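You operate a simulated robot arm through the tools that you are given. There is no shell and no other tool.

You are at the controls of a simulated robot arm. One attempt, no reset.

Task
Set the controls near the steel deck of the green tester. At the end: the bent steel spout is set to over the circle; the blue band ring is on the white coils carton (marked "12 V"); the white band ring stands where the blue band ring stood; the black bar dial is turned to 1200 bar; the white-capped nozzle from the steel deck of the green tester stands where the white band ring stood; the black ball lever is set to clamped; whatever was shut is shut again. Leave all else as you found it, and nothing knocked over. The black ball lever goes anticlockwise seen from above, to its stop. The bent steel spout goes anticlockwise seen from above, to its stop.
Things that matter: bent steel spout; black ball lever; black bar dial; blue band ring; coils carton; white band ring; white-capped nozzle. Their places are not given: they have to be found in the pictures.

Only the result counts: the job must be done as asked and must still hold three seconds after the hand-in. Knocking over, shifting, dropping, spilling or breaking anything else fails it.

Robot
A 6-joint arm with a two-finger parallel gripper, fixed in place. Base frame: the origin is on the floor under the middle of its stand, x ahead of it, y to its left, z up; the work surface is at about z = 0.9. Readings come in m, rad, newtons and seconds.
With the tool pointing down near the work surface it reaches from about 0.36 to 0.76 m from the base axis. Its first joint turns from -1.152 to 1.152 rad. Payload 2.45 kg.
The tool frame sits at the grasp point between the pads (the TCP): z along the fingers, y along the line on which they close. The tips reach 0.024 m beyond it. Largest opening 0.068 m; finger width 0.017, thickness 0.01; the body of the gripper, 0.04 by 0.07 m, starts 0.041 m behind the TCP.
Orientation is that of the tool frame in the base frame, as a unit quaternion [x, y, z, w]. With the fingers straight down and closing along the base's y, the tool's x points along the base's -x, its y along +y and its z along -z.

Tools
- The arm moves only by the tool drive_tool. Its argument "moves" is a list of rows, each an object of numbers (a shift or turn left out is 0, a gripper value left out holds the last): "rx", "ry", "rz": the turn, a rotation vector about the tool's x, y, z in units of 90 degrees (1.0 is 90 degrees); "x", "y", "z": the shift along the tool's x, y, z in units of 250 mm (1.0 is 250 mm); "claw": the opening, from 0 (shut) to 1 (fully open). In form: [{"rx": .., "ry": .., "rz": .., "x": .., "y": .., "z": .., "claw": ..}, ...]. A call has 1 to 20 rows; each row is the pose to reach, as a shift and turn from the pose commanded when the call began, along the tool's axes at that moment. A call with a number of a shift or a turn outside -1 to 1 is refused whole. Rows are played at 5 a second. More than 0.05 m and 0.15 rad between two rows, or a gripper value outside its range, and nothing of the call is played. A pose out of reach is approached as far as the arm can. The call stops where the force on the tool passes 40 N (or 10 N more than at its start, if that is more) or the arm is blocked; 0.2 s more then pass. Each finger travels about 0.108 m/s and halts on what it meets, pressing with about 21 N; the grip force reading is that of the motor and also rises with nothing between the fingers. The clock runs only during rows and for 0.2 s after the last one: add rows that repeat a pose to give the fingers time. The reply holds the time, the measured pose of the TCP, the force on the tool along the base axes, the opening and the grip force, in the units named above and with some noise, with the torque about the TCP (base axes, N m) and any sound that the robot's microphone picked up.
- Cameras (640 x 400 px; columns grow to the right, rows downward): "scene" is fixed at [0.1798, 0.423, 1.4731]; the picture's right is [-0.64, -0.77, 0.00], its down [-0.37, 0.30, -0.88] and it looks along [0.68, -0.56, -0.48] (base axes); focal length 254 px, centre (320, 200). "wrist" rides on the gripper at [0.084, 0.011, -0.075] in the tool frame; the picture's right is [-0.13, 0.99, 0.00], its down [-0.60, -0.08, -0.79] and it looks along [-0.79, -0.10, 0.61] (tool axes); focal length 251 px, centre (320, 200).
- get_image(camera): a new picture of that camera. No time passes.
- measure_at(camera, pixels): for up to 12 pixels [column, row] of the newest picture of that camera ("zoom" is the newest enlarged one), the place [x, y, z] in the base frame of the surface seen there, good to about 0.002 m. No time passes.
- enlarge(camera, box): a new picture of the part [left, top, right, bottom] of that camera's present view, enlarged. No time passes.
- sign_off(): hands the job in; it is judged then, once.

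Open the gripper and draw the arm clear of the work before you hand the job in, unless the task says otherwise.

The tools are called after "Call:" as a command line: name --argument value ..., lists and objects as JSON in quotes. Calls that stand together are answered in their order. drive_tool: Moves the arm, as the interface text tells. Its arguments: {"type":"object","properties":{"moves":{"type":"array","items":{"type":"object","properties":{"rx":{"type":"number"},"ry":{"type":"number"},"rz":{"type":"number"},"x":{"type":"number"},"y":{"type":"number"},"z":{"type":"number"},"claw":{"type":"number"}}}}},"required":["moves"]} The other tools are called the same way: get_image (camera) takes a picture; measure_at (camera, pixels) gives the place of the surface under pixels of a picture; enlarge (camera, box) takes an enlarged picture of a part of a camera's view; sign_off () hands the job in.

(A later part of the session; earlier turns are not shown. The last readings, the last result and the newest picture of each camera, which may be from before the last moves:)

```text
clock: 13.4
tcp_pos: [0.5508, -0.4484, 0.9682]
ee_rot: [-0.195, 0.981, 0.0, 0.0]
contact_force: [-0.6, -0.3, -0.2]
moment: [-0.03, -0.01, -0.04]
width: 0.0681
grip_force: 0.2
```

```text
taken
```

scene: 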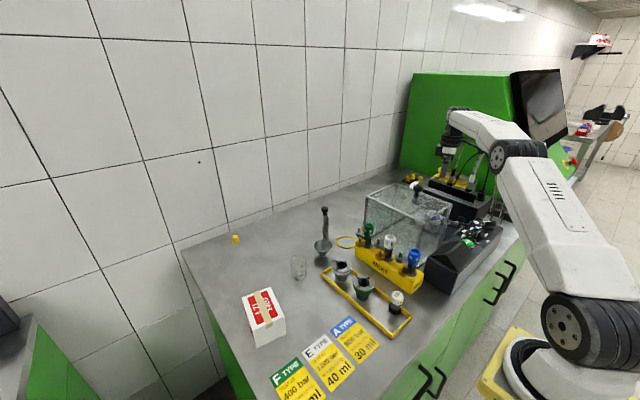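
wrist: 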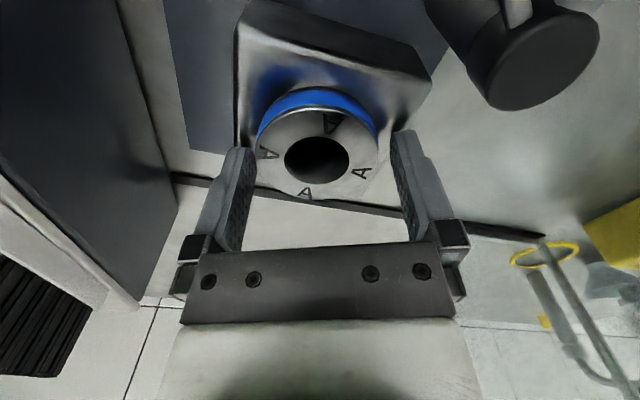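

The ring at (318,155) sits between the fingers with room either side. Closing the gripper now.

Call:
drive_tool --moves '[{"claw": 0.85}, {"claw": 0.7}, {"claw": 0.5}, {"claw": 0.5}]'

```text
clock: 14.4
tcp_pos: [0.551, -0.4477, 0.968]
ee_rot: [-0.195, 0.981, 0.0, 0.001]
contact_force: [-0.1, -0.9, 1.8]
moment: [-0.08, -0.05, 0.01]
width: 0.0533
grip_force: 20.7
```

Gripped at width 0.0533 with 20.7 N. Lifting straight up.

Call:
drive_tool --moves '[{"z": -0.06}, {"z": -0.16}, {"z": -0.3}, {"z": -0.46}, {"z": -0.62}, {"z": -0.78}, {"z": -0.9}, {"z": -0.9}]'

Call:
get_image --camera "scene"

Call:
get_image --camera "wrist"

Call:
enlarge --camera "scene" --box '[390, 90, 530, 220]'

```text
clock: 16.2
tcp_pos: [0.5512, -0.4466, 1.1921]
ee_rot: [-0.195, 0.981, 0.0, 0.001]
contact_force: [-0.5, 0.1, 0.1]
moment: [0.01, 0.01, 0.04]
width: 0.034
grip_force: 0.0
```

```text
taken
```

scene: 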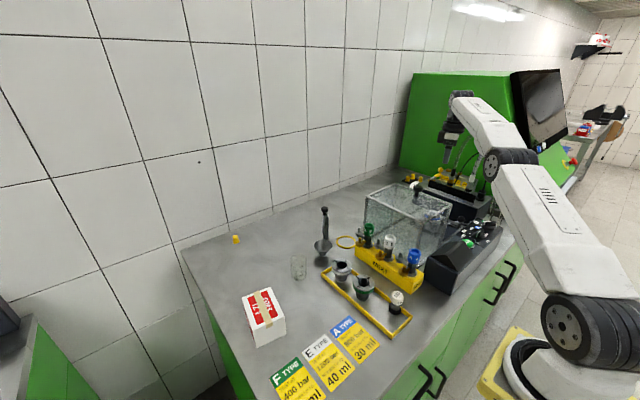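

```text
taken
```

wrist: 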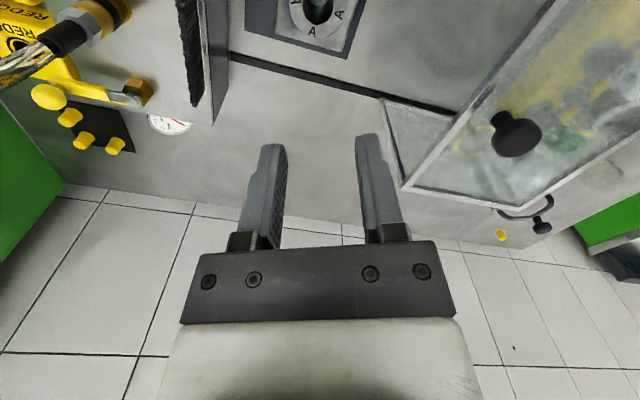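

```text
3.08 times, centred on (460, 155) of scene
```

zoom: 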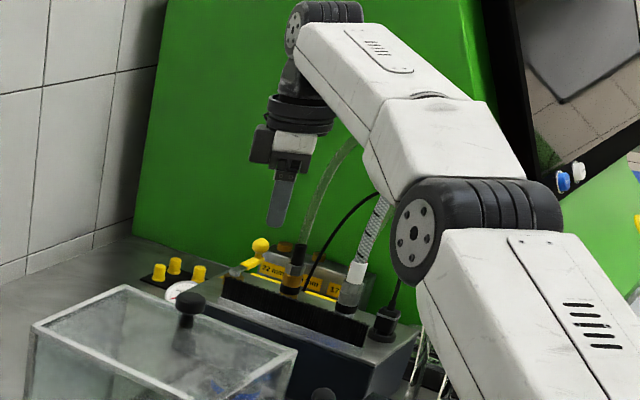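

The gripper closed to 0.034 in the air: the ring slipped and seems still in the holder at (318,10). Checking its state closely.

Call:
enlarge --camera "wrist" --box '[240, 0, 400, 100]'

Call:
enlarge --camera "scene" --box '[410, 185, 490, 235]'

```text
4.00 times, centred on (320, 50) of wrist
```

zoom: 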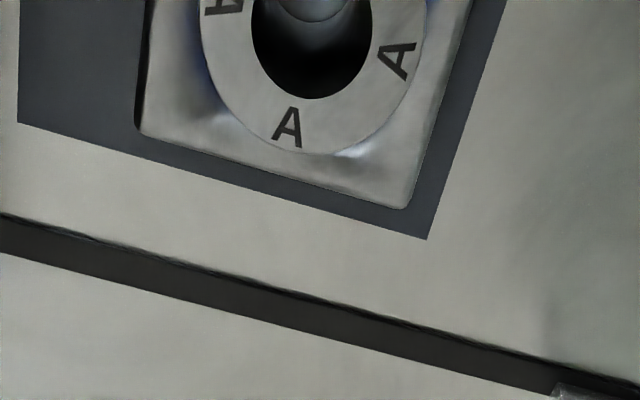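

```text
8.00 times, centred on (450, 210) of scene
```

zoom: 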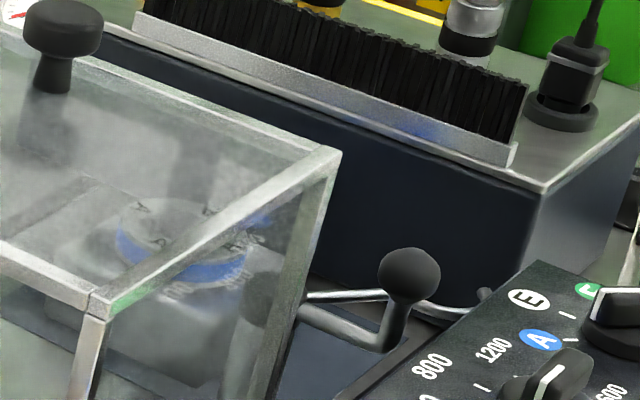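

The ring is still seated and unmoved. I open and go back down, slightly deeper (tips ≈1.5 mm above the holder), then re-grip and lift slowly while watching force and width.

Call:
drive_tool --moves '[{"claw": 1.0, "z": 0.1}, {"z": 0.28}, {"z": 0.46}, {"z": 0.64}, {"z": 0.76}, {"z": 0.84}, {"z": 0.84}]'

Call:
enlarge --camera "wrist" --box '[220, 60, 420, 200]'

```text
clock: 17.8
tcp_pos: [0.551, -0.4494, 0.9816]
ee_rot: [-0.195, 0.981, 0.0, 0.0]
contact_force: [0.3, -0.6, -0.3]
moment: [-0.01, 0.0, -0.04]
width: 0.0682
grip_force: 0.1
```

```text
2.86 times, centred on (320, 130) of wrist
```

zoom: 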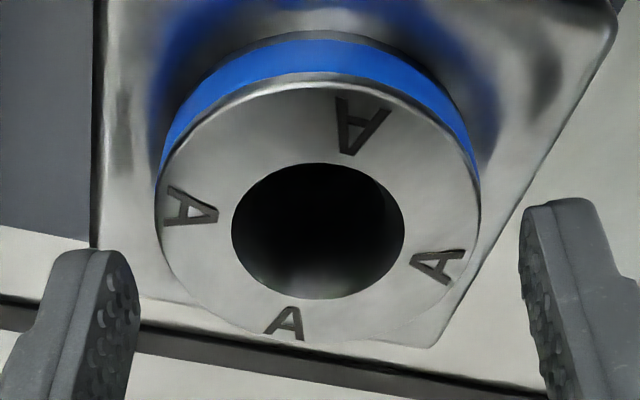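

The ring is centred on the tool axis (column ≈318 vs 320). Descending the last 16 mm and closing fully, then reading forces.

Call:
drive_tool --moves '[{"z": 0.03}, {"z": 0.064}, {"z": 0.064}]'

Call:
drive_tool --moves '[{"claw": 0.8}, {"claw": 0.6}, {"claw": 0.3}, {"claw": 0.0}, {"claw": 0.0}, {"claw": 0.0}]'

Call:
drive_tool --moves '[{"z": -0.006}, {"z": -0.012}, {"z": -0.018}, {"z": -0.024}]'

Call:
get_image --camera "wrist"

```text
clock: 18.6
tcp_pos: [0.551, -0.4487, 0.9643]
ee_rot: [-0.196, 0.981, 0.0, 0.0]
contact_force: [-0.1, -0.5, 0.4]
moment: [0.01, 0.04, -0.01]
width: 0.0681
grip_force: 0.1
```

```text
clock: 20.0
tcp_pos: [0.5514, -0.4479, 0.9646]
ee_rot: [-0.195, 0.981, 0.0, 0.0]
contact_force: [0.8, -0.6, 0.1]
moment: [-0.03, -0.02, 0.0]
width: 0.0533
grip_force: 21.0
```

```text
clock: 21.0
tcp_pos: [0.5509, -0.4479, 0.9696]
ee_rot: [-0.195, 0.981, 0.001, 0.0]
contact_force: [0.6, 0.1, -1.9]
moment: [0.0, -0.01, 0.03]
width: 0.0532
grip_force: 21.1
```

```text
taken
```

wrist: 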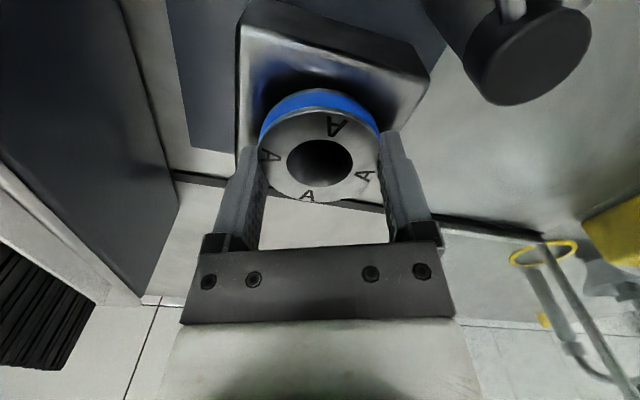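

Grip holds at 0.0532 with a -1.9 N load. Measuring whether the ring top rose.

Call:
measure_at --camera "wrist" --pixels '[[320, 118], [275, 165], [368, 165], [310, 197], [320, 97], [345, 180]]'

Call:
enlarge --camera "wrist" --box '[220, 60, 420, 220]'

```text
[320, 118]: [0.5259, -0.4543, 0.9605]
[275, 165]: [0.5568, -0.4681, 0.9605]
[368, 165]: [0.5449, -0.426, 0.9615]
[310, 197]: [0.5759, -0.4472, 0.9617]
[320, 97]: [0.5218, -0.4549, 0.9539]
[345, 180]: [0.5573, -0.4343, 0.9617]
```

```text
2.50 times, centred on (320, 140) of wrist
```

zoom: 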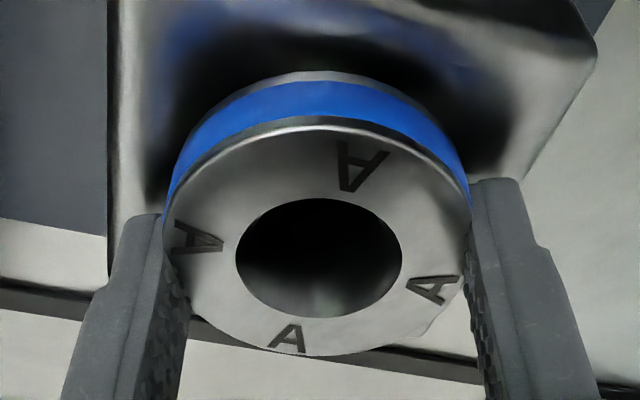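

The ring rose ~4.5 mm with the gripper. Continuing the slow lift.

Call:
drive_tool --moves '[{"z": -0.008}, {"z": -0.016}, {"z": -0.024}, {"z": -0.032}, {"z": -0.04}, {"z": -0.048}, {"z": -0.056}, {"z": -0.064}]'

Call:
get_image --camera "wrist"

Call:
measure_at --camera "wrist" --pixels '[[320, 118], [275, 165], [368, 165], [310, 197], [345, 180]]'

```text
clock: 22.8
tcp_pos: [0.5499, -0.448, 0.986]
ee_rot: [-0.196, 0.981, 0.0, 0.0]
contact_force: [-0.2, -0.9, -2.2]
moment: [-0.04, 0.0, -0.01]
width: 0.0531
grip_force: 21.2
```

```text
taken
```

wrist: 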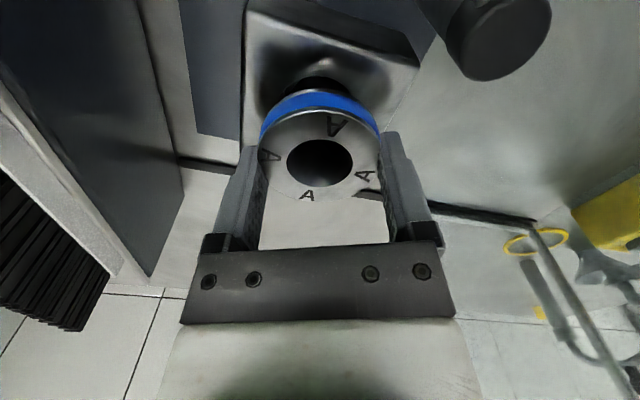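

```text
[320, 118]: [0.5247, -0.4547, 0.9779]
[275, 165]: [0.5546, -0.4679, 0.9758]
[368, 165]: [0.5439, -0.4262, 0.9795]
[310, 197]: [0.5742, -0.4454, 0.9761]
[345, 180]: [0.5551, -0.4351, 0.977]
```

Ring follows (top 0.977, load ≈2.2 N). Continuing upward gradually faster to clear the holder.

Call:
drive_tool --moves '[{"z": -0.012}, {"z": -0.026}, {"z": -0.042}, {"z": -0.06}, {"z": -0.08}, {"z": -0.1}, {"z": -0.12}, {"z": -0.14}, {"z": -0.16}, {"z": -0.18}, {"z": -0.2}, {"z": -0.22}, {"z": -0.24}, {"z": -0.26}]'

Call:
get_image --camera "wrist"

Call:
enlarge --camera "scene" --box '[390, 120, 530, 230]'

```text
clock: 25.8
tcp_pos: [0.5503, -0.4476, 1.0523]
ee_rot: [-0.195, 0.981, 0.0, 0.0]
contact_force: [-0.6, -0.7, -1.6]
moment: [-0.02, -0.01, -0.02]
width: 0.0532
grip_force: 20.8
```

```text
taken
```

wrist: 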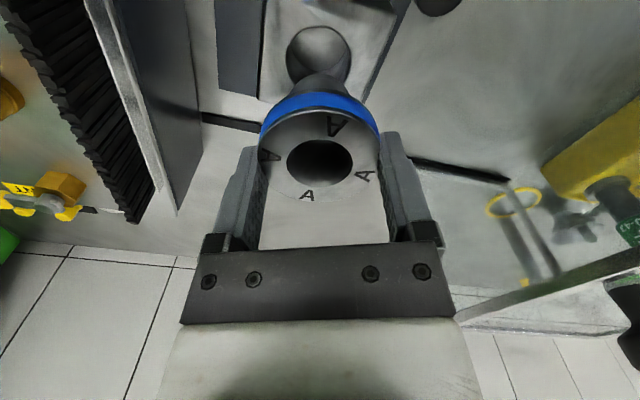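

```text
3.64 times, centred on (460, 175) of scene
```

zoom: 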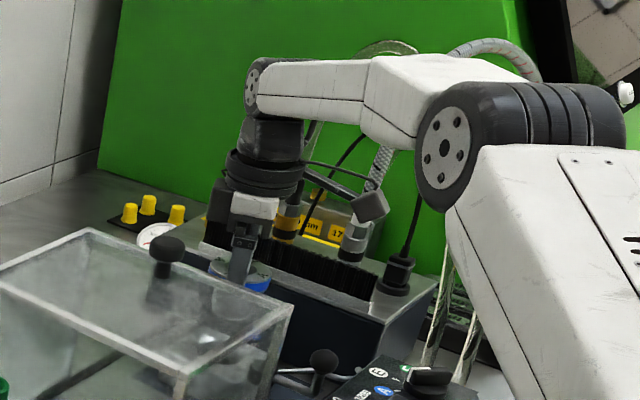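

The ring is out of the holder, whose conical hole is visible at (318,55). Measuring the hole rim for the later insertion.

Call:
enlarge --camera "wrist" --box '[256, 10, 384, 90]'

```text
5.00 times, centred on (320, 50) of wrist
```

zoom: 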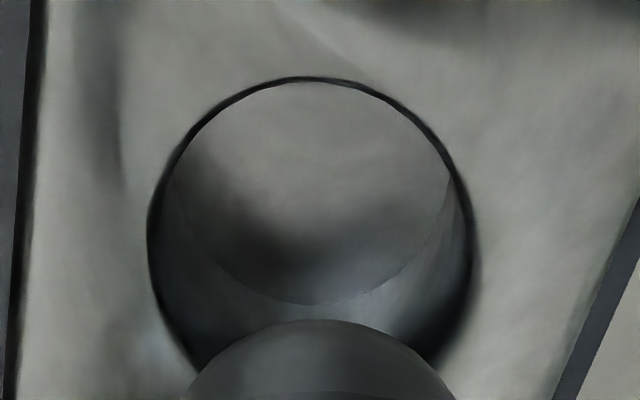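

Call:
measure_at --camera "zoom" --pixels '[[140, 235], [482, 235], [310, 70], [165, 150], [460, 140], [195, 110], [420, 100], [160, 320], [475, 310], [310, 200], [200, 200], [420, 200]]'

Call:
measure_at --camera "zoom" --pixels '[[310, 295], [180, 175], [450, 180], [320, 340], [220, 380], [420, 380], [310, 120], [250, 290], [380, 290]]'

```text
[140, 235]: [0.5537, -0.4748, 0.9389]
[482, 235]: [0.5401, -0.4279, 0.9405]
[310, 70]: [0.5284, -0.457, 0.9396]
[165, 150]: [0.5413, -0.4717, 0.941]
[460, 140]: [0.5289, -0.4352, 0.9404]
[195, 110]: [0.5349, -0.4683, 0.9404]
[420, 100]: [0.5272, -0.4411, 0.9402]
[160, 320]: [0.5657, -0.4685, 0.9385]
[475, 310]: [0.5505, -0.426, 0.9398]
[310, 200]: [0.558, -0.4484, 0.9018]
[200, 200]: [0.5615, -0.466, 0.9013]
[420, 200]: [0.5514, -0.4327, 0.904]
```

```text
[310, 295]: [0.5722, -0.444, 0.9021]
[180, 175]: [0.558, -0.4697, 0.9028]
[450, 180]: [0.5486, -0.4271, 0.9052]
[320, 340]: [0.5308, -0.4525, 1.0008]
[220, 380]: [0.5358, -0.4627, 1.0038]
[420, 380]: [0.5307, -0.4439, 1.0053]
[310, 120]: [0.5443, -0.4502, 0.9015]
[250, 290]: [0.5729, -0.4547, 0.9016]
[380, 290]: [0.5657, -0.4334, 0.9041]
```

Hole centre ≈ (0.550,-0.450), floor at z≈0.902, so a ring just stands inside. Lifting on to travel height with gentle acceleration.

Call:
drive_tool --moves '[{"z": -0.03}, {"z": -0.07}, {"z": -0.12}, {"z": -0.18}, {"z": -0.24}, {"z": -0.3}, {"z": -0.36}, {"z": -0.42}, {"z": -0.48}, {"z": -0.54}, {"z": -0.6}, {"z": -0.66}, {"z": -0.71}, {"z": -0.75}, {"z": -0.78}, {"z": -0.79}]'

Call:
get_image --camera "scene"

Call:
get_image --camera "wrist"

```text
clock: 29.2
tcp_pos: [0.54, -0.4389, 1.2256]
ee_rot: [-0.195, 0.981, 0.002, -0.001]
contact_force: [0.0, 0.1, -1.4]
moment: [0.01, -0.01, 0.02]
width: 0.0532
grip_force: 21.0
out of reach, approached as far as the arm can: row 12, 13, 14, 15, 16
```

```text
taken
```

scene: 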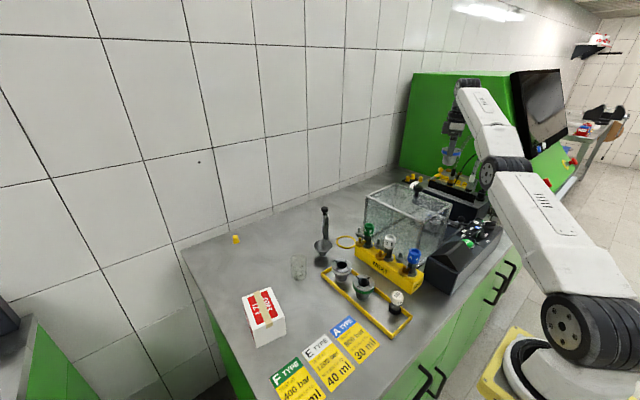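

```text
taken
```

wrist: 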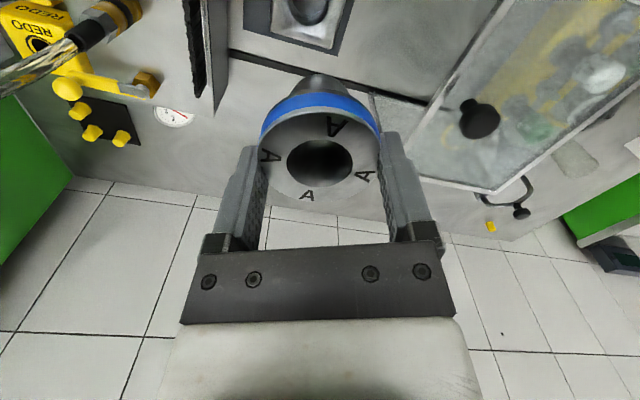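

Ring held at travel height (z=1.2256, ring bottom ≈1.16, above the hood knob). Measuring the carton top from the scene camera.

Call:
enlarge --camera "scene" --box '[235, 280, 299, 350]'

```text
5.71 times, centred on (267, 315) of scene
```

zoom: 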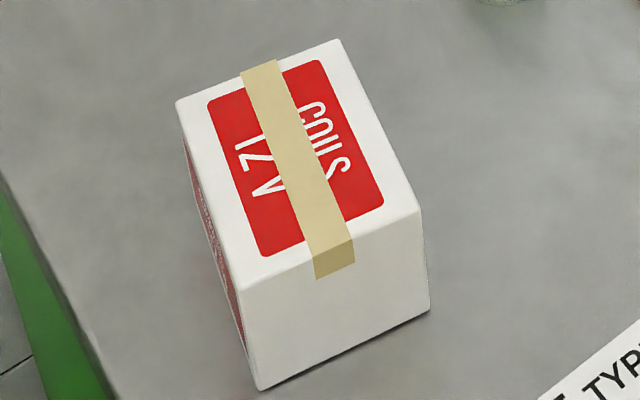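

Call:
measure_at --camera "zoom" --pixels '[[183, 103], [337, 45], [415, 212], [240, 282], [295, 160], [250, 380], [425, 310], [210, 190], [330, 130], [260, 200], [290, 110], [300, 220]]'

```text
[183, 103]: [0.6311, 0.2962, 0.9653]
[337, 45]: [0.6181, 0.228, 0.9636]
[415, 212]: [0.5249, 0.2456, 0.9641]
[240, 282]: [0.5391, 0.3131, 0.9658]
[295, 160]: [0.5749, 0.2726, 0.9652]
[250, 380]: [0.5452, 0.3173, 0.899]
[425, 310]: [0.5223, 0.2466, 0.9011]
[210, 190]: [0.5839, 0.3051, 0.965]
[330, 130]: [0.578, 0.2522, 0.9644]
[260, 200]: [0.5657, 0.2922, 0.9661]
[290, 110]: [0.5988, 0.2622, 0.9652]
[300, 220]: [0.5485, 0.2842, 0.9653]
```

Carton top centre ≈ (0.578,0.271), z 0.965. Moving toward +y at constant height with gentle ramps, undoing the 22° turn on the way.

Call:
drive_tool --moves '[{"x": -0.011, "y": 0.028, "rz": 0.01}, {"x": -0.03, "y": 0.074, "rz": 0.02}, {"x": -0.061, "y": 0.148, "rz": 0.04}, {"x": -0.099, "y": 0.24, "rz": 0.065}, {"x": -0.141, "y": 0.342, "rz": 0.09}, {"x": -0.183, "y": 0.444, "rz": 0.12}, {"x": -0.225, "y": 0.546, "rz": 0.15}, {"x": -0.267, "y": 0.648, "rz": 0.175}, {"x": -0.309, "y": 0.749, "rz": 0.2}, {"x": -0.343, "y": 0.832, "rz": 0.22}, {"x": -0.37, "y": 0.897, "rz": 0.24}, {"x": -0.381, "y": 0.925, "rz": 0.25}]'

Call:
get_image --camera "wrist"

```text
clock: 31.8
tcp_pos: [0.6491, -0.2535, 1.2699]
ee_rot: [-0.006, 1.0, 0.002, -0.005]
contact_force: [-0.9, 0.3, -2.3]
moment: [0.04, -0.01, -0.01]
width: 0.0531
grip_force: 20.8
out of reach, approached as far as the arm can: row 1, 2, 3, 4, 5, 6, 7, 8, 9, 10, 11, 12
```

```text
taken
```

wrist: 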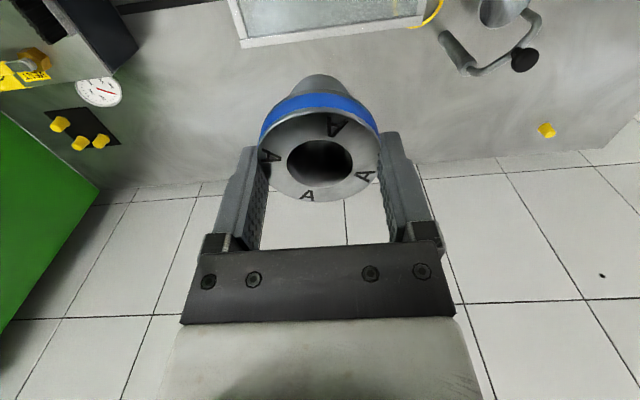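

The arm overshot outward because it was at its reach limit; it is now at (0.649,-0.2535,1.27). I come down a little and inward to a comfortable region in small steps.

Call:
drive_tool --moves '[{"x": 0.02, "z": 0.04}, {"x": 0.05, "z": 0.1}, {"x": 0.08, "z": 0.16}, {"x": 0.1, "z": 0.22}, {"x": 0.1, "z": 0.24}]'

Call:
get_image --camera "scene"

```text
clock: 33.0
tcp_pos: [0.6462, -0.2559, 1.2712]
ee_rot: [-0.001, 1.0, 0.001, -0.004]
contact_force: [1.0, -0.2, -1.1]
moment: [-0.01, 0.03, 0.0]
width: 0.0531
grip_force: 20.6
out of reach, approached as far as the arm can: row 1, 2, 3, 4, 5
```

```text
taken
```

scene: 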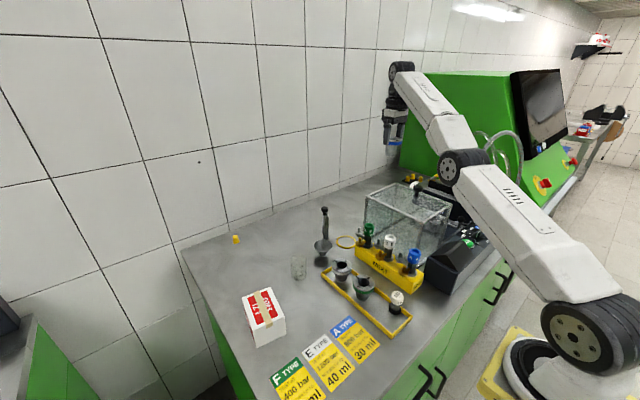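

The arm looks fully stretched (shoulder–elbow–wrist nearly straight), so inward steps fail. I try a small down-and-outward step, which bends the elbow the normal way.

Call:
drive_tool --moves '[{"x": -0.03, "z": 0.05}, {"x": -0.06, "z": 0.1}, {"x": -0.09, "z": 0.16}]'

Call:
get_image --camera "wrist"

```text
clock: 33.8
tcp_pos: [0.6675, -0.2579, 1.2292]
ee_rot: [-0.001, 1.0, 0.0, 0.001]
contact_force: [0.8, 0.2, -2.6]
moment: [-0.03, -0.03, -0.04]
width: 0.0531
grip_force: 21.0
```

```text
taken
```

wrist: 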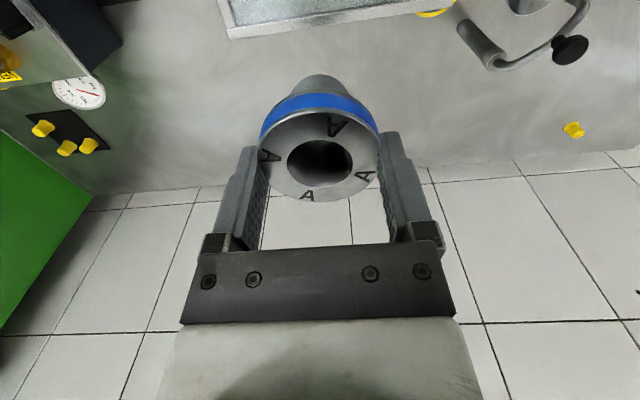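

That worked: the arm is in a regular pose again at (0.6675,-0.2579,1.2292). Now moving inward, slightly down, and toward +y.

Call:
drive_tool --moves '[{"x": 0.008, "y": 0.03, "z": 0.01}, {"x": 0.021, "y": 0.08, "z": 0.03}, {"x": 0.042, "y": 0.16, "z": 0.05}, {"x": 0.068, "y": 0.26, "z": 0.08}, {"x": 0.096, "y": 0.37, "z": 0.1}, {"x": 0.125, "y": 0.48, "z": 0.12}, {"x": 0.153, "y": 0.59, "z": 0.14}, {"x": 0.182, "y": 0.7, "z": 0.15}, {"x": 0.21, "y": 0.81, "z": 0.16}, {"x": 0.234, "y": 0.9, "z": 0.16}, {"x": 0.252, "y": 0.97, "z": 0.16}, {"x": 0.26, "y": 1.0, "z": 0.16}]'

Call:
get_image --camera "scene"

```text
clock: 36.4
tcp_pos: [0.7027, -0.0433, 1.2687]
ee_rot: [0.0, 1.0, 0.001, -0.006]
contact_force: [-0.2, 0.5, -1.7]
moment: [0.0, -0.03, 0.05]
width: 0.0532
grip_force: 20.7
out of reach, approached as far as the arm can: row 1, 2, 3, 4, 5, 6, 7, 8, 9, 10, 11, 12
```

```text
taken
```

scene: 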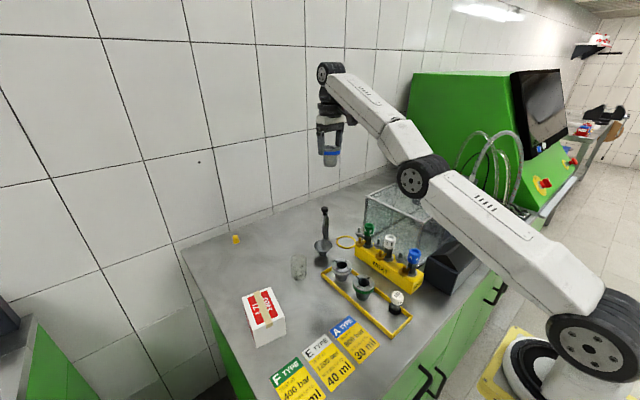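

The arm again slid outward to (0.7027,-0.0433,1.2687). I look at its posture to understand the limit.

Call:
enlarge --camera "scene" --box '[300, 40, 640, 400]'

Call:
measure_at --camera "scene" --pixels '[[329, 72], [332, 122], [415, 180], [395, 135], [500, 225], [590, 325], [330, 152], [360, 100], [345, 120], [610, 370]]'

```text
1.11 times, centred on (470, 220) of scene
```

zoom: 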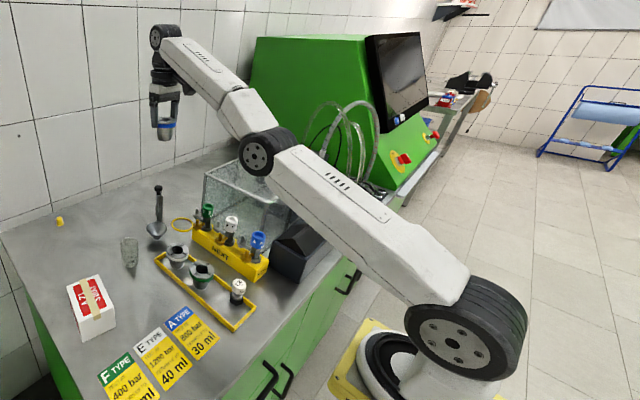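

```text
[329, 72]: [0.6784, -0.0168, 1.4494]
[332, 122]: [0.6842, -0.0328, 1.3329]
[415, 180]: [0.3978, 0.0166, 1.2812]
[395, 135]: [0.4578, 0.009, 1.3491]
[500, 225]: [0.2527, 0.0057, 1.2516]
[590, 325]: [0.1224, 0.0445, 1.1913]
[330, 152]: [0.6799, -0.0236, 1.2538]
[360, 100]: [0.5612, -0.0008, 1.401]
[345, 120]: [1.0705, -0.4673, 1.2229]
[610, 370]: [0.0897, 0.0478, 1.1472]
```

The elbow has flipped slightly below the shoulder–wrist line (upper arm 18°, forearm 30° upward). I push outward to straighten it and then down tangentially so the elbow bends the normal way; ring bottom (≈1.2) stays far above the spout knob (1.06).

Call:
drive_tool --moves '[{"x": -0.04, "z": -0.016}, {"x": -0.08, "z": -0.02}, {"x": -0.12, "z": 0.04}, {"x": -0.17, "z": 0.14}, {"x": -0.22, "z": 0.26}, {"x": -0.24, "z": 0.36}]'

Call:
get_image --camera "scene"

Call:
measure_at --camera "scene" --pixels '[[415, 180], [395, 135], [500, 225], [590, 325], [320, 80], [330, 80]]'

```text
clock: 37.8
tcp_pos: [0.7392, -0.0356, 1.1844]
ee_rot: [0.0, 1.0, 0.0, 0.001]
contact_force: [-0.3, -0.2, -1.6]
moment: [-0.02, 0.0, 0.03]
width: 0.0532
grip_force: 21.3
out of reach, approached as far as the arm can: row 1, 2, 3, 4, 5, 6
```

```text
taken
```

scene: 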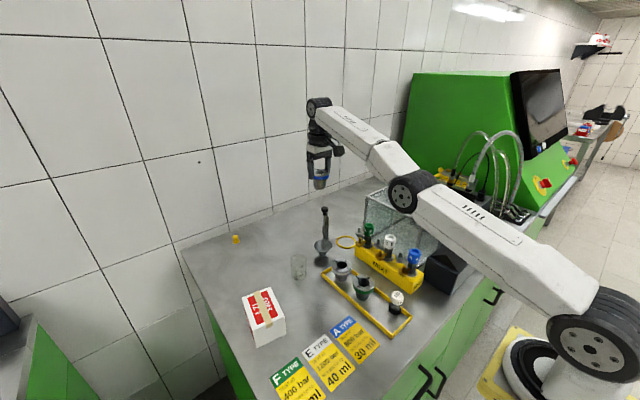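

```text
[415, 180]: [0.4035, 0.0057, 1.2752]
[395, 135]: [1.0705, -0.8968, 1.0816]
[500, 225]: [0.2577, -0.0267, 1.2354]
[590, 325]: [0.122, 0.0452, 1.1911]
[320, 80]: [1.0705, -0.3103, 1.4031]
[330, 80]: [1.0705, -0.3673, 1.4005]
```

Arm is straight now at r≈0.74. I swing it sideways toward +y, away from the spout, keeping it stretched, then go down.

Call:
drive_tool --moves '[{"y": 0.05}, {"y": 0.13}, {"y": 0.23}, {"y": 0.33}, {"y": 0.43}, {"y": 0.53}, {"y": 0.61}, {"y": 0.65, "z": 0.04}, {"y": 0.65, "z": 0.12}, {"y": 0.65, "z": 0.22}, {"y": 0.65, "z": 0.32}]'

Call:
get_image --camera "scene"

```text
clock: 40.2
tcp_pos: [0.747, 0.1241, 1.1073]
ee_rot: [0.0, 1.0, 0.0, -0.001]
contact_force: [-0.2, -0.2, -1.9]
moment: [-0.01, 0.02, 0.0]
width: 0.0532
grip_force: 21.3
out of reach, approached as far as the arm can: row 4, 5, 6, 7, 8, 9
```

```text
taken
```

scene: 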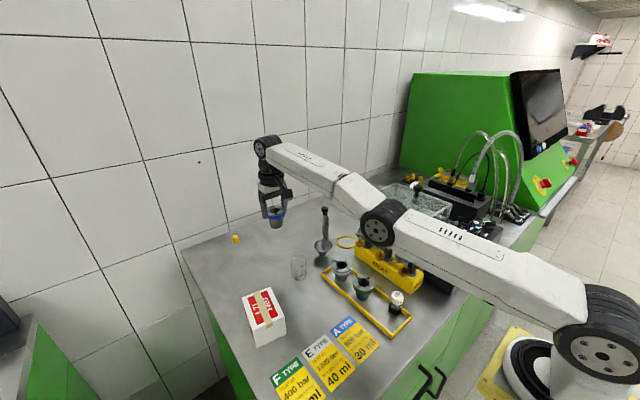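

Now in reach at r≈0.757. Going down another 45 mm (free deck below), then testing a small inward move.

Call:
drive_tool --moves '[{"z": 0.06}, {"z": 0.12}, {"z": 0.18}, {"x": 0.04, "z": 0.18}, {"x": 0.1, "z": 0.18}, {"x": 0.16, "z": 0.18}]'

Call:
get_image --camera "scene"

```text
clock: 41.6
tcp_pos: [0.7536, 0.1246, 1.0641]
ee_rot: [0.0, 1.0, 0.0, -0.001]
contact_force: [-0.6, 0.3, -1.4]
moment: [-0.04, 0.0, 0.0]
width: 0.0534
grip_force: 20.6
out of reach, approached as far as the arm can: row 1, 2, 3, 4, 5, 6
```

```text
taken
```

scene: 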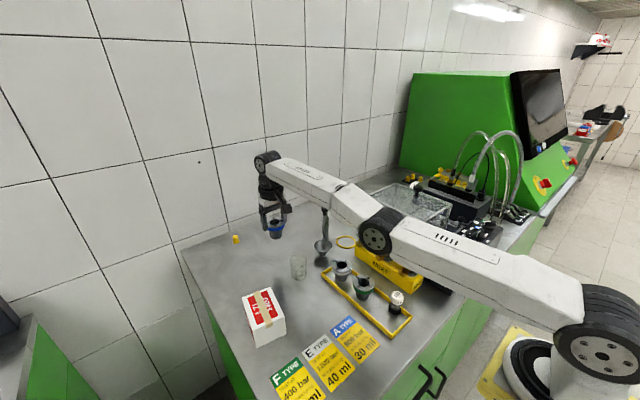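

Still stuck along the stretched line. Measuring elbow and joint points to see the bend direction.

Call:
measure_at --camera "scene" --pixels '[[374, 238], [260, 162], [600, 345], [440, 235], [520, 275], [310, 180], [350, 205], [400, 215], [275, 165], [580, 300]]'

Call:
enlarge --camera "scene" --box '[240, 130, 460, 270]'

```text
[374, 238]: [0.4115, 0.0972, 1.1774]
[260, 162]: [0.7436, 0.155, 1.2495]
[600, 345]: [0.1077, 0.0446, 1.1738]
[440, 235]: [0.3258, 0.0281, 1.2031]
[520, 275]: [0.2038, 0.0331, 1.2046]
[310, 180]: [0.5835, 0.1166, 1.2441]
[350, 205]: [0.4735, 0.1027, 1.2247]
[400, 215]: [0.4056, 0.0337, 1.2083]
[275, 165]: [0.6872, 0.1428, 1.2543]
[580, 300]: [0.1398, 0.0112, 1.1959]
```

```text
2.86 times, centred on (350, 200) of scene
```

zoom: 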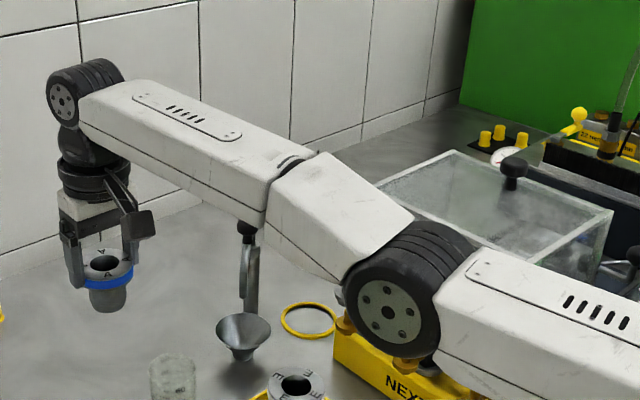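

Elbow hub (0.41,·,1.177) is slightly below the shoulder–wrist line, so it is at its hyper-extension stop. I push outward and up to straighten, then take larger tangential-down steps to flip it.

Call:
drive_tool --moves '[{"x": -0.06}, {"x": -0.12}, {"x": -0.14, "z": -0.1}, {"x": -0.16, "z": -0.2}, {"x": -0.16, "z": -0.28}, {"x": -0.16, "z": -0.28}]'

Call:
drive_tool --moves '[{"x": -0.042, "z": 0.185}, {"x": -0.07, "z": 0.37}]'

Call:
get_image --camera "scene"

```text
clock: 43.0
tcp_pos: [0.7537, 0.1186, 1.0903]
ee_rot: [0.0, 1.0, 0.001, 0.001]
contact_force: [0.9, -1.0, -1.9]
moment: [0.01, 0.02, -0.01]
width: 0.053
grip_force: 21.0
out of reach, approached as far as the arm can: row 1, 2, 3, 4, 5, 6
```

```text
clock: 43.6
tcp_pos: [0.7626, 0.1173, 0.9959]
ee_rot: [0.0, 1.0, 0.0, 0.001]
contact_force: [-0.1, -0.6, -2.4]
moment: [0.02, 0.01, 0.0]
width: 0.0532
grip_force: 21.3
out of reach, approached as far as the arm can: row 1, 2
```

```text
taken
```

scene: 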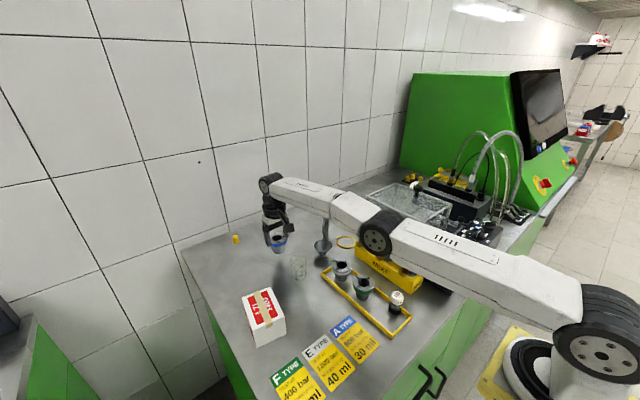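

TCP is at (0.7626,0.1173,0.996), ring bottom ≈0.93 over free deck. Testing an inward+up move away from the glass.

Call:
drive_tool --moves '[{"x": 0.02, "z": -0.02}, {"x": 0.04, "z": -0.06}, {"x": 0.06, "z": -0.12}]'

Call:
get_image --camera "scene"

Call:
measure_at --camera "scene" --pixels '[[374, 238], [376, 232], [262, 178], [440, 235], [310, 190]]'

```text
clock: 44.4
tcp_pos: [0.7471, 0.117, 1.0258]
ee_rot: [0.0, 1.0, 0.0, 0.0]
contact_force: [0.0, -1.1, -2.4]
moment: [-0.01, -0.03, 0.02]
width: 0.053
grip_force: 20.7
```

```text
taken
```

scene: 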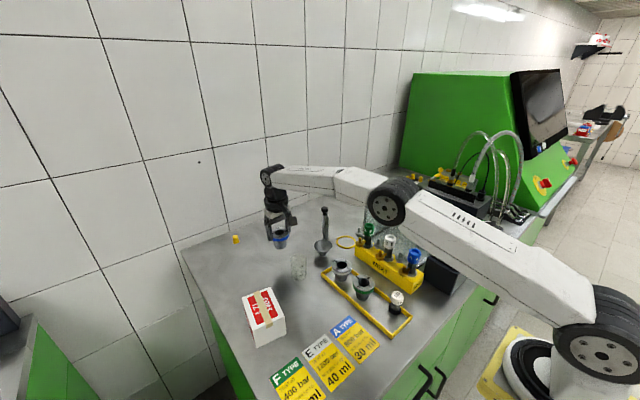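

```text
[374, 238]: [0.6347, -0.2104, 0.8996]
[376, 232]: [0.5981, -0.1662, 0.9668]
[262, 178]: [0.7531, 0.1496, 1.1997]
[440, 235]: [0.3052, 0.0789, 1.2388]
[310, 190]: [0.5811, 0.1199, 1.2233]
```

The elbow is up again (hub at (388,203)). Now raising and moving to above the carton centre with gentle ramps.

Call:
drive_tool --moves '[{"x": 0.01, "z": -0.04}, {"x": 0.03, "y": 0.02, "z": -0.1}, {"x": 0.08, "y": 0.07, "z": -0.16}, {"x": 0.15, "y": 0.14, "z": -0.22}, {"x": 0.23, "y": 0.21, "z": -0.24}, {"x": 0.31, "y": 0.28, "z": -0.24}, {"x": 0.39, "y": 0.36, "z": -0.24}, {"x": 0.47, "y": 0.43, "z": -0.24}, {"x": 0.55, "y": 0.5, "z": -0.24}, {"x": 0.62, "y": 0.56, "z": -0.24}, {"x": 0.66, "y": 0.6, "z": -0.24}, {"x": 0.676, "y": 0.616, "z": -0.24}, {"x": 0.676, "y": 0.616, "z": -0.24}]'

Call:
get_image --camera "scene"

Call:
get_image --camera "wrist"

```text
clock: 47.2
tcp_pos: [0.5769, 0.2719, 1.0862]
ee_rot: [0.0, 1.0, 0.0, 0.0]
contact_force: [-0.3, -0.2, -2.0]
moment: [-0.02, 0.02, -0.01]
width: 0.0532
grip_force: 21.2
```

```text
taken
```

scene: 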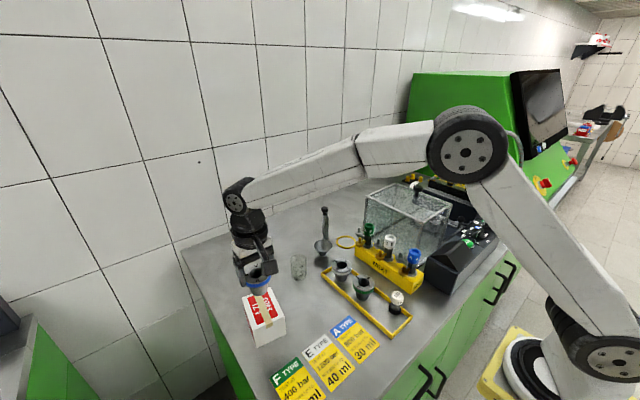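

```text
taken
```

wrist: 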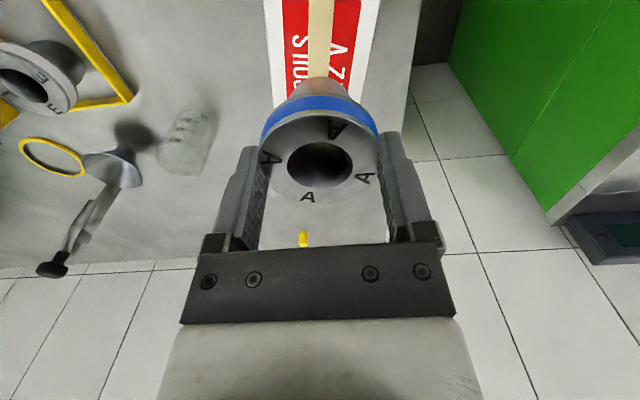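

Positioned above the carton at (0.577,0.272,1.086). Descending close to its top slowly.

Call:
drive_tool --moves '[{"z": 0.03}, {"z": 0.07}, {"z": 0.11}, {"z": 0.15}, {"z": 0.18}, {"z": 0.195}, {"z": 0.2}, {"z": 0.2}]'

Call:
enlarge --camera "scene" --box '[220, 220, 310, 350]'

Call:
get_image --camera "wrist"

```text
clock: 49.0
tcp_pos: [0.5767, 0.2712, 1.0343]
ee_rot: [0.0, 1.0, 0.0, 0.0]
contact_force: [-0.3, 0.1, -2.5]
moment: [0.0, 0.02, -0.02]
width: 0.0532
grip_force: 21.0
```

```text
3.08 times, centred on (265, 285) of scene
```

zoom: 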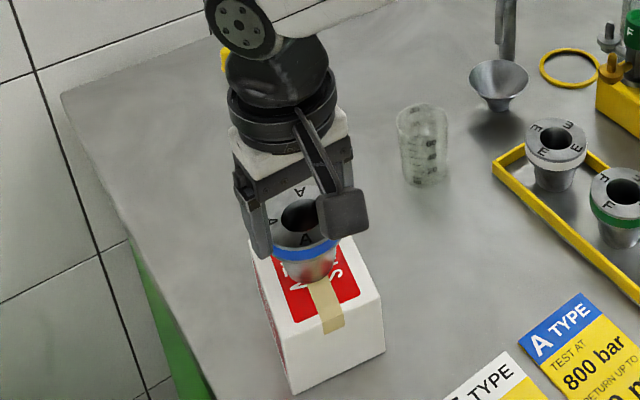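

```text
taken
```

wrist: 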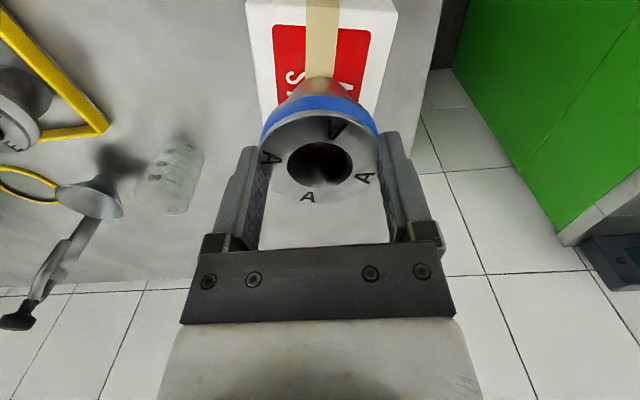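

Near the carton top now. Lowering in ~1.2 mm steps while watching force.

Call:
drive_tool --moves '[{"z": 0.005}, {"z": 0.01}, {"z": 0.015}]'

Call:
enlarge --camera "scene" --box '[238, 265, 298, 325]'

```text
clock: 49.8
tcp_pos: [0.5768, 0.2722, 1.0313]
ee_rot: [0.0, 1.0, 0.0, 0.0]
contact_force: [0.4, -0.1, -1.9]
moment: [-0.01, 0.02, -0.01]
width: 0.0535
grip_force: 21.3
```

```text
6.67 times, centred on (268, 295) of scene
```

zoom: 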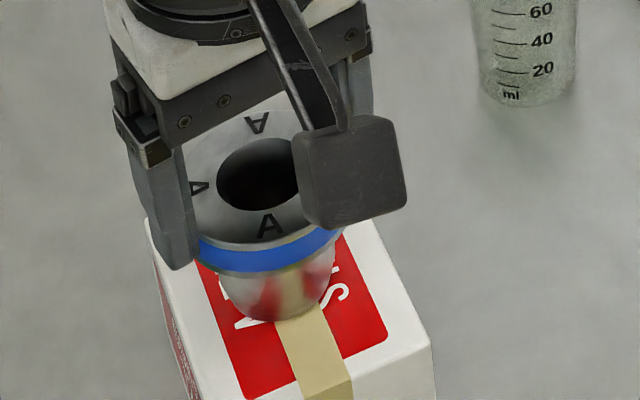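

Still hanging free (-1.9 N). A few more small steps down.

Call:
drive_tool --moves '[{"z": 0.004}, {"z": 0.008}]'

Call:
drive_tool --moves '[{"z": 0.004}, {"z": 0.004}]'

Call:
measure_at --camera "zoom" --pixels '[[280, 315], [285, 330], [310, 320], [250, 310]]'

```text
clock: 50.4
tcp_pos: [0.5763, 0.2714, 1.0282]
ee_rot: [0.001, 1.0, -0.001, 0.001]
contact_force: [0.7, 0.5, -1.6]
moment: [0.01, 0.02, -0.02]
width: 0.0532
grip_force: 21.1
```

```text
clock: 51.0
tcp_pos: [0.5773, 0.2712, 1.0288]
ee_rot: [0.0, 1.0, 0.0, 0.001]
contact_force: [-1.0, 0.3, -1.9]
moment: [0.02, -0.01, -0.03]
width: 0.0533
grip_force: 20.9
```

```text
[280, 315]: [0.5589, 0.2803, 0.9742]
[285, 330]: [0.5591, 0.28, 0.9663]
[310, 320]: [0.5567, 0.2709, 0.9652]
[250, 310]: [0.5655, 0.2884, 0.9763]
```

Ring bottom was ≈0.973 in that picture, so ~4 mm remain. Continuing in 1 mm steps with force checks.

Call:
drive_tool --moves '[{"z": 0.004}, {"z": 0.008}, {"z": 0.008}]'

Call:
drive_tool --moves '[{"z": 0.004}, {"z": 0.004}]'

Call:
drive_tool --moves '[{"z": 0.003}, {"z": 0.003}]'

Call:
enlarge --camera "scene" --box '[238, 265, 298, 325]'

```text
clock: 51.8
tcp_pos: [0.5775, 0.2728, 1.0261]
ee_rot: [0.0, 1.0, 0.0, 0.0]
contact_force: [-1.9, -0.3, 2.5]
moment: [-0.03, 0.1, -0.03]
width: 0.0528
grip_force: 21.0
```

```text
clock: 52.4
tcp_pos: [0.5773, 0.2718, 1.0255]
ee_rot: [-0.001, 1.0, 0.001, 0.001]
contact_force: [-5.0, 2.3, 12.8]
moment: [-0.02, 0.43, -0.07]
width: 0.0531
grip_force: 20.6
```

```text
clock: 53.0
tcp_pos: [0.5768, 0.2719, 1.0252]
ee_rot: [0.0, 1.0, 0.001, 0.002]
contact_force: [-5.7, 5.1, 20.3]
moment: [0.14, 0.14, -0.02]
width: 0.0535
grip_force: 20.9
```

```text
6.67 times, centred on (268, 295) of scene
```

zoom: 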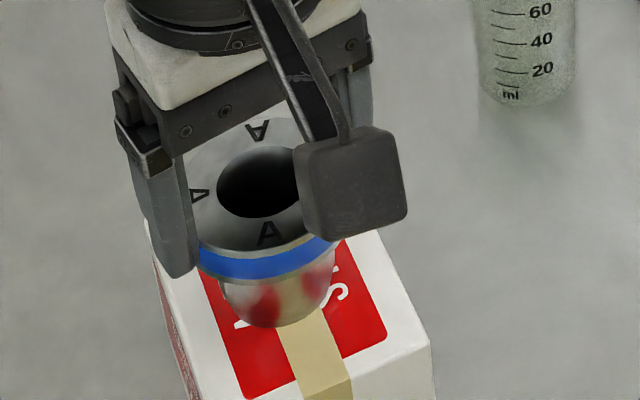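

Contact was made (force rose to +20 N), so I back off about 1.5 mm to unload before opening.

Call:
drive_tool --moves '[{"z": -0.003}, {"z": -0.006}, {"z": -0.006}]'

```text
clock: 53.8
tcp_pos: [0.5781, 0.2711, 1.026]
ee_rot: [0.001, 1.0, 0.001, 0.001]
contact_force: [2.1, 7.3, 14.3]
moment: [0.33, -0.32, 0.11]
width: 0.0533
grip_force: 21.4
```

Still 14 N; backing off a bit more.

Call:
drive_tool --moves '[{"z": -0.002}, {"z": -0.004}, {"z": -0.004}]'

```text
clock: 54.6
tcp_pos: [0.575, 0.2697, 1.0257]
ee_rot: [0.0, 1.0, 0.0, -0.001]
contact_force: [4.6, -1.4, 7.3]
moment: [0.0, -0.37, 0.01]
width: 0.0532
grip_force: 21.0
```

Force is 7 N now; one more half-millimetre up, then open slowly.

Call:
drive_tool --moves '[{"z": -0.002}, {"z": -0.003}, {"z": -0.003}]'

```text
clock: 55.4
tcp_pos: [0.5755, 0.2718, 1.0254]
ee_rot: [0.0, 1.0, -0.001, -0.002]
contact_force: [-0.7, -0.8, -0.3]
moment: [-0.03, -0.02, 0.0]
width: 0.0532
grip_force: 21.0
```

Load is near zero now. Opening slowly.

Call:
drive_tool --moves '[{"claw": 0.8}, {"claw": 0.85}, {"claw": 0.9}, {"claw": 1.0}, {"claw": 1.0}]'

Call:
get_image --camera "wrist"

Call:
enlarge --camera "scene" --box '[238, 265, 298, 325]'

```text
clock: 56.6
tcp_pos: [0.5751, 0.2703, 1.026]
ee_rot: [0.0, 1.0, 0.0, 0.0]
contact_force: [0.3, 0.3, -0.1]
moment: [-0.01, 0.01, -0.01]
width: 0.068
grip_force: 0.1
```

```text
taken
```

wrist: 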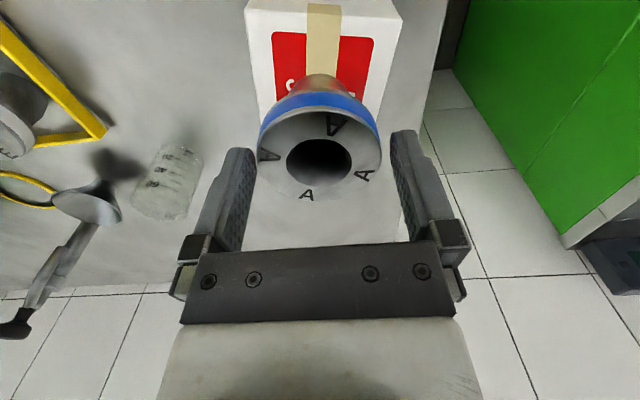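

```text
6.67 times, centred on (268, 295) of scene
```

zoom: 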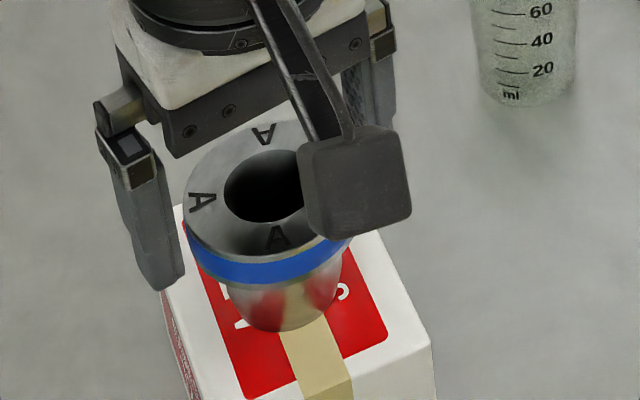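

The ring stands free on the carton. Raising straight up slowly and checking.

Call:
drive_tool --moves '[{"z": -0.03}, {"z": -0.08}, {"z": -0.16}, {"z": -0.26}, {"z": -0.38}, {"z": -0.42}]'

Call:
get_image --camera "scene"

Call:
get_image --camera "wrist"

```text
clock: 58.0
tcp_pos: [0.5754, 0.2724, 1.1359]
ee_rot: [0.0, 1.0, 0.0, 0.0]
contact_force: [0.6, 0.6, 0.3]
moment: [-0.03, -0.01, -0.02]
width: 0.0679
grip_force: 0.1
```

```text
taken
```

scene: 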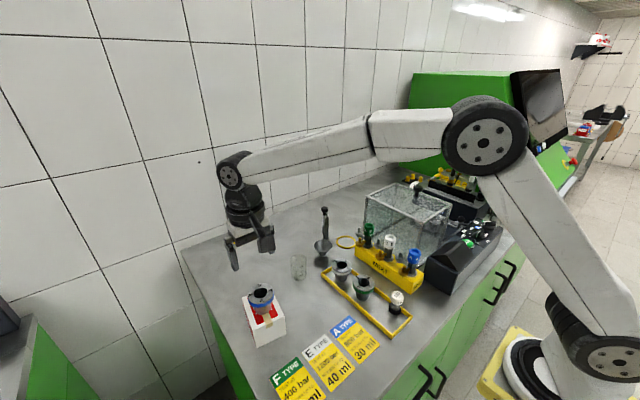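

```text
taken
```

wrist: 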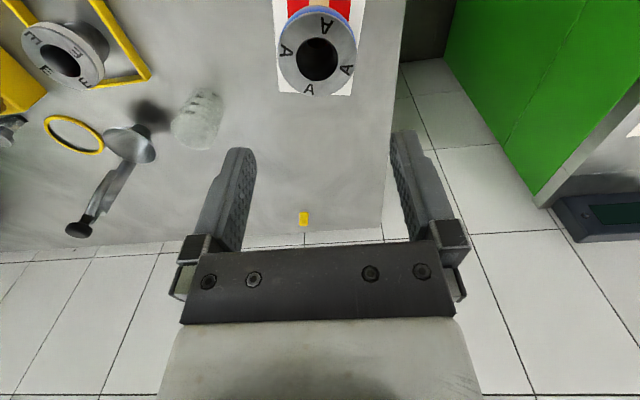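

Blue ring stands on the carton. Checking the carton has not shifted.

Call:
enlarge --camera "scene" --box '[235, 280, 299, 350]'

Call:
measure_at --camera "zoom" --pixels '[[183, 103], [337, 45], [415, 212], [240, 282], [250, 380], [425, 310], [265, 95], [270, 165], [190, 85], [340, 90]]'

```text
5.71 times, centred on (267, 315) of scene
```

zoom: 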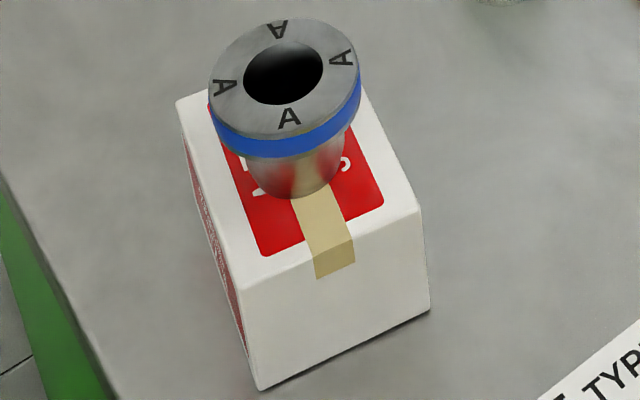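

```text
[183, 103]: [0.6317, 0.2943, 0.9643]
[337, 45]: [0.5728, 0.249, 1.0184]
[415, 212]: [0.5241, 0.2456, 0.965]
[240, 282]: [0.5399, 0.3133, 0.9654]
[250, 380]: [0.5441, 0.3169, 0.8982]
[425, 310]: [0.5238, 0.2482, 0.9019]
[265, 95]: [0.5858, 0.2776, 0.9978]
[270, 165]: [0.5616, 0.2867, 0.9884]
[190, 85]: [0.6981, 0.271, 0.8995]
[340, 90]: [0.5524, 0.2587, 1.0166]
```

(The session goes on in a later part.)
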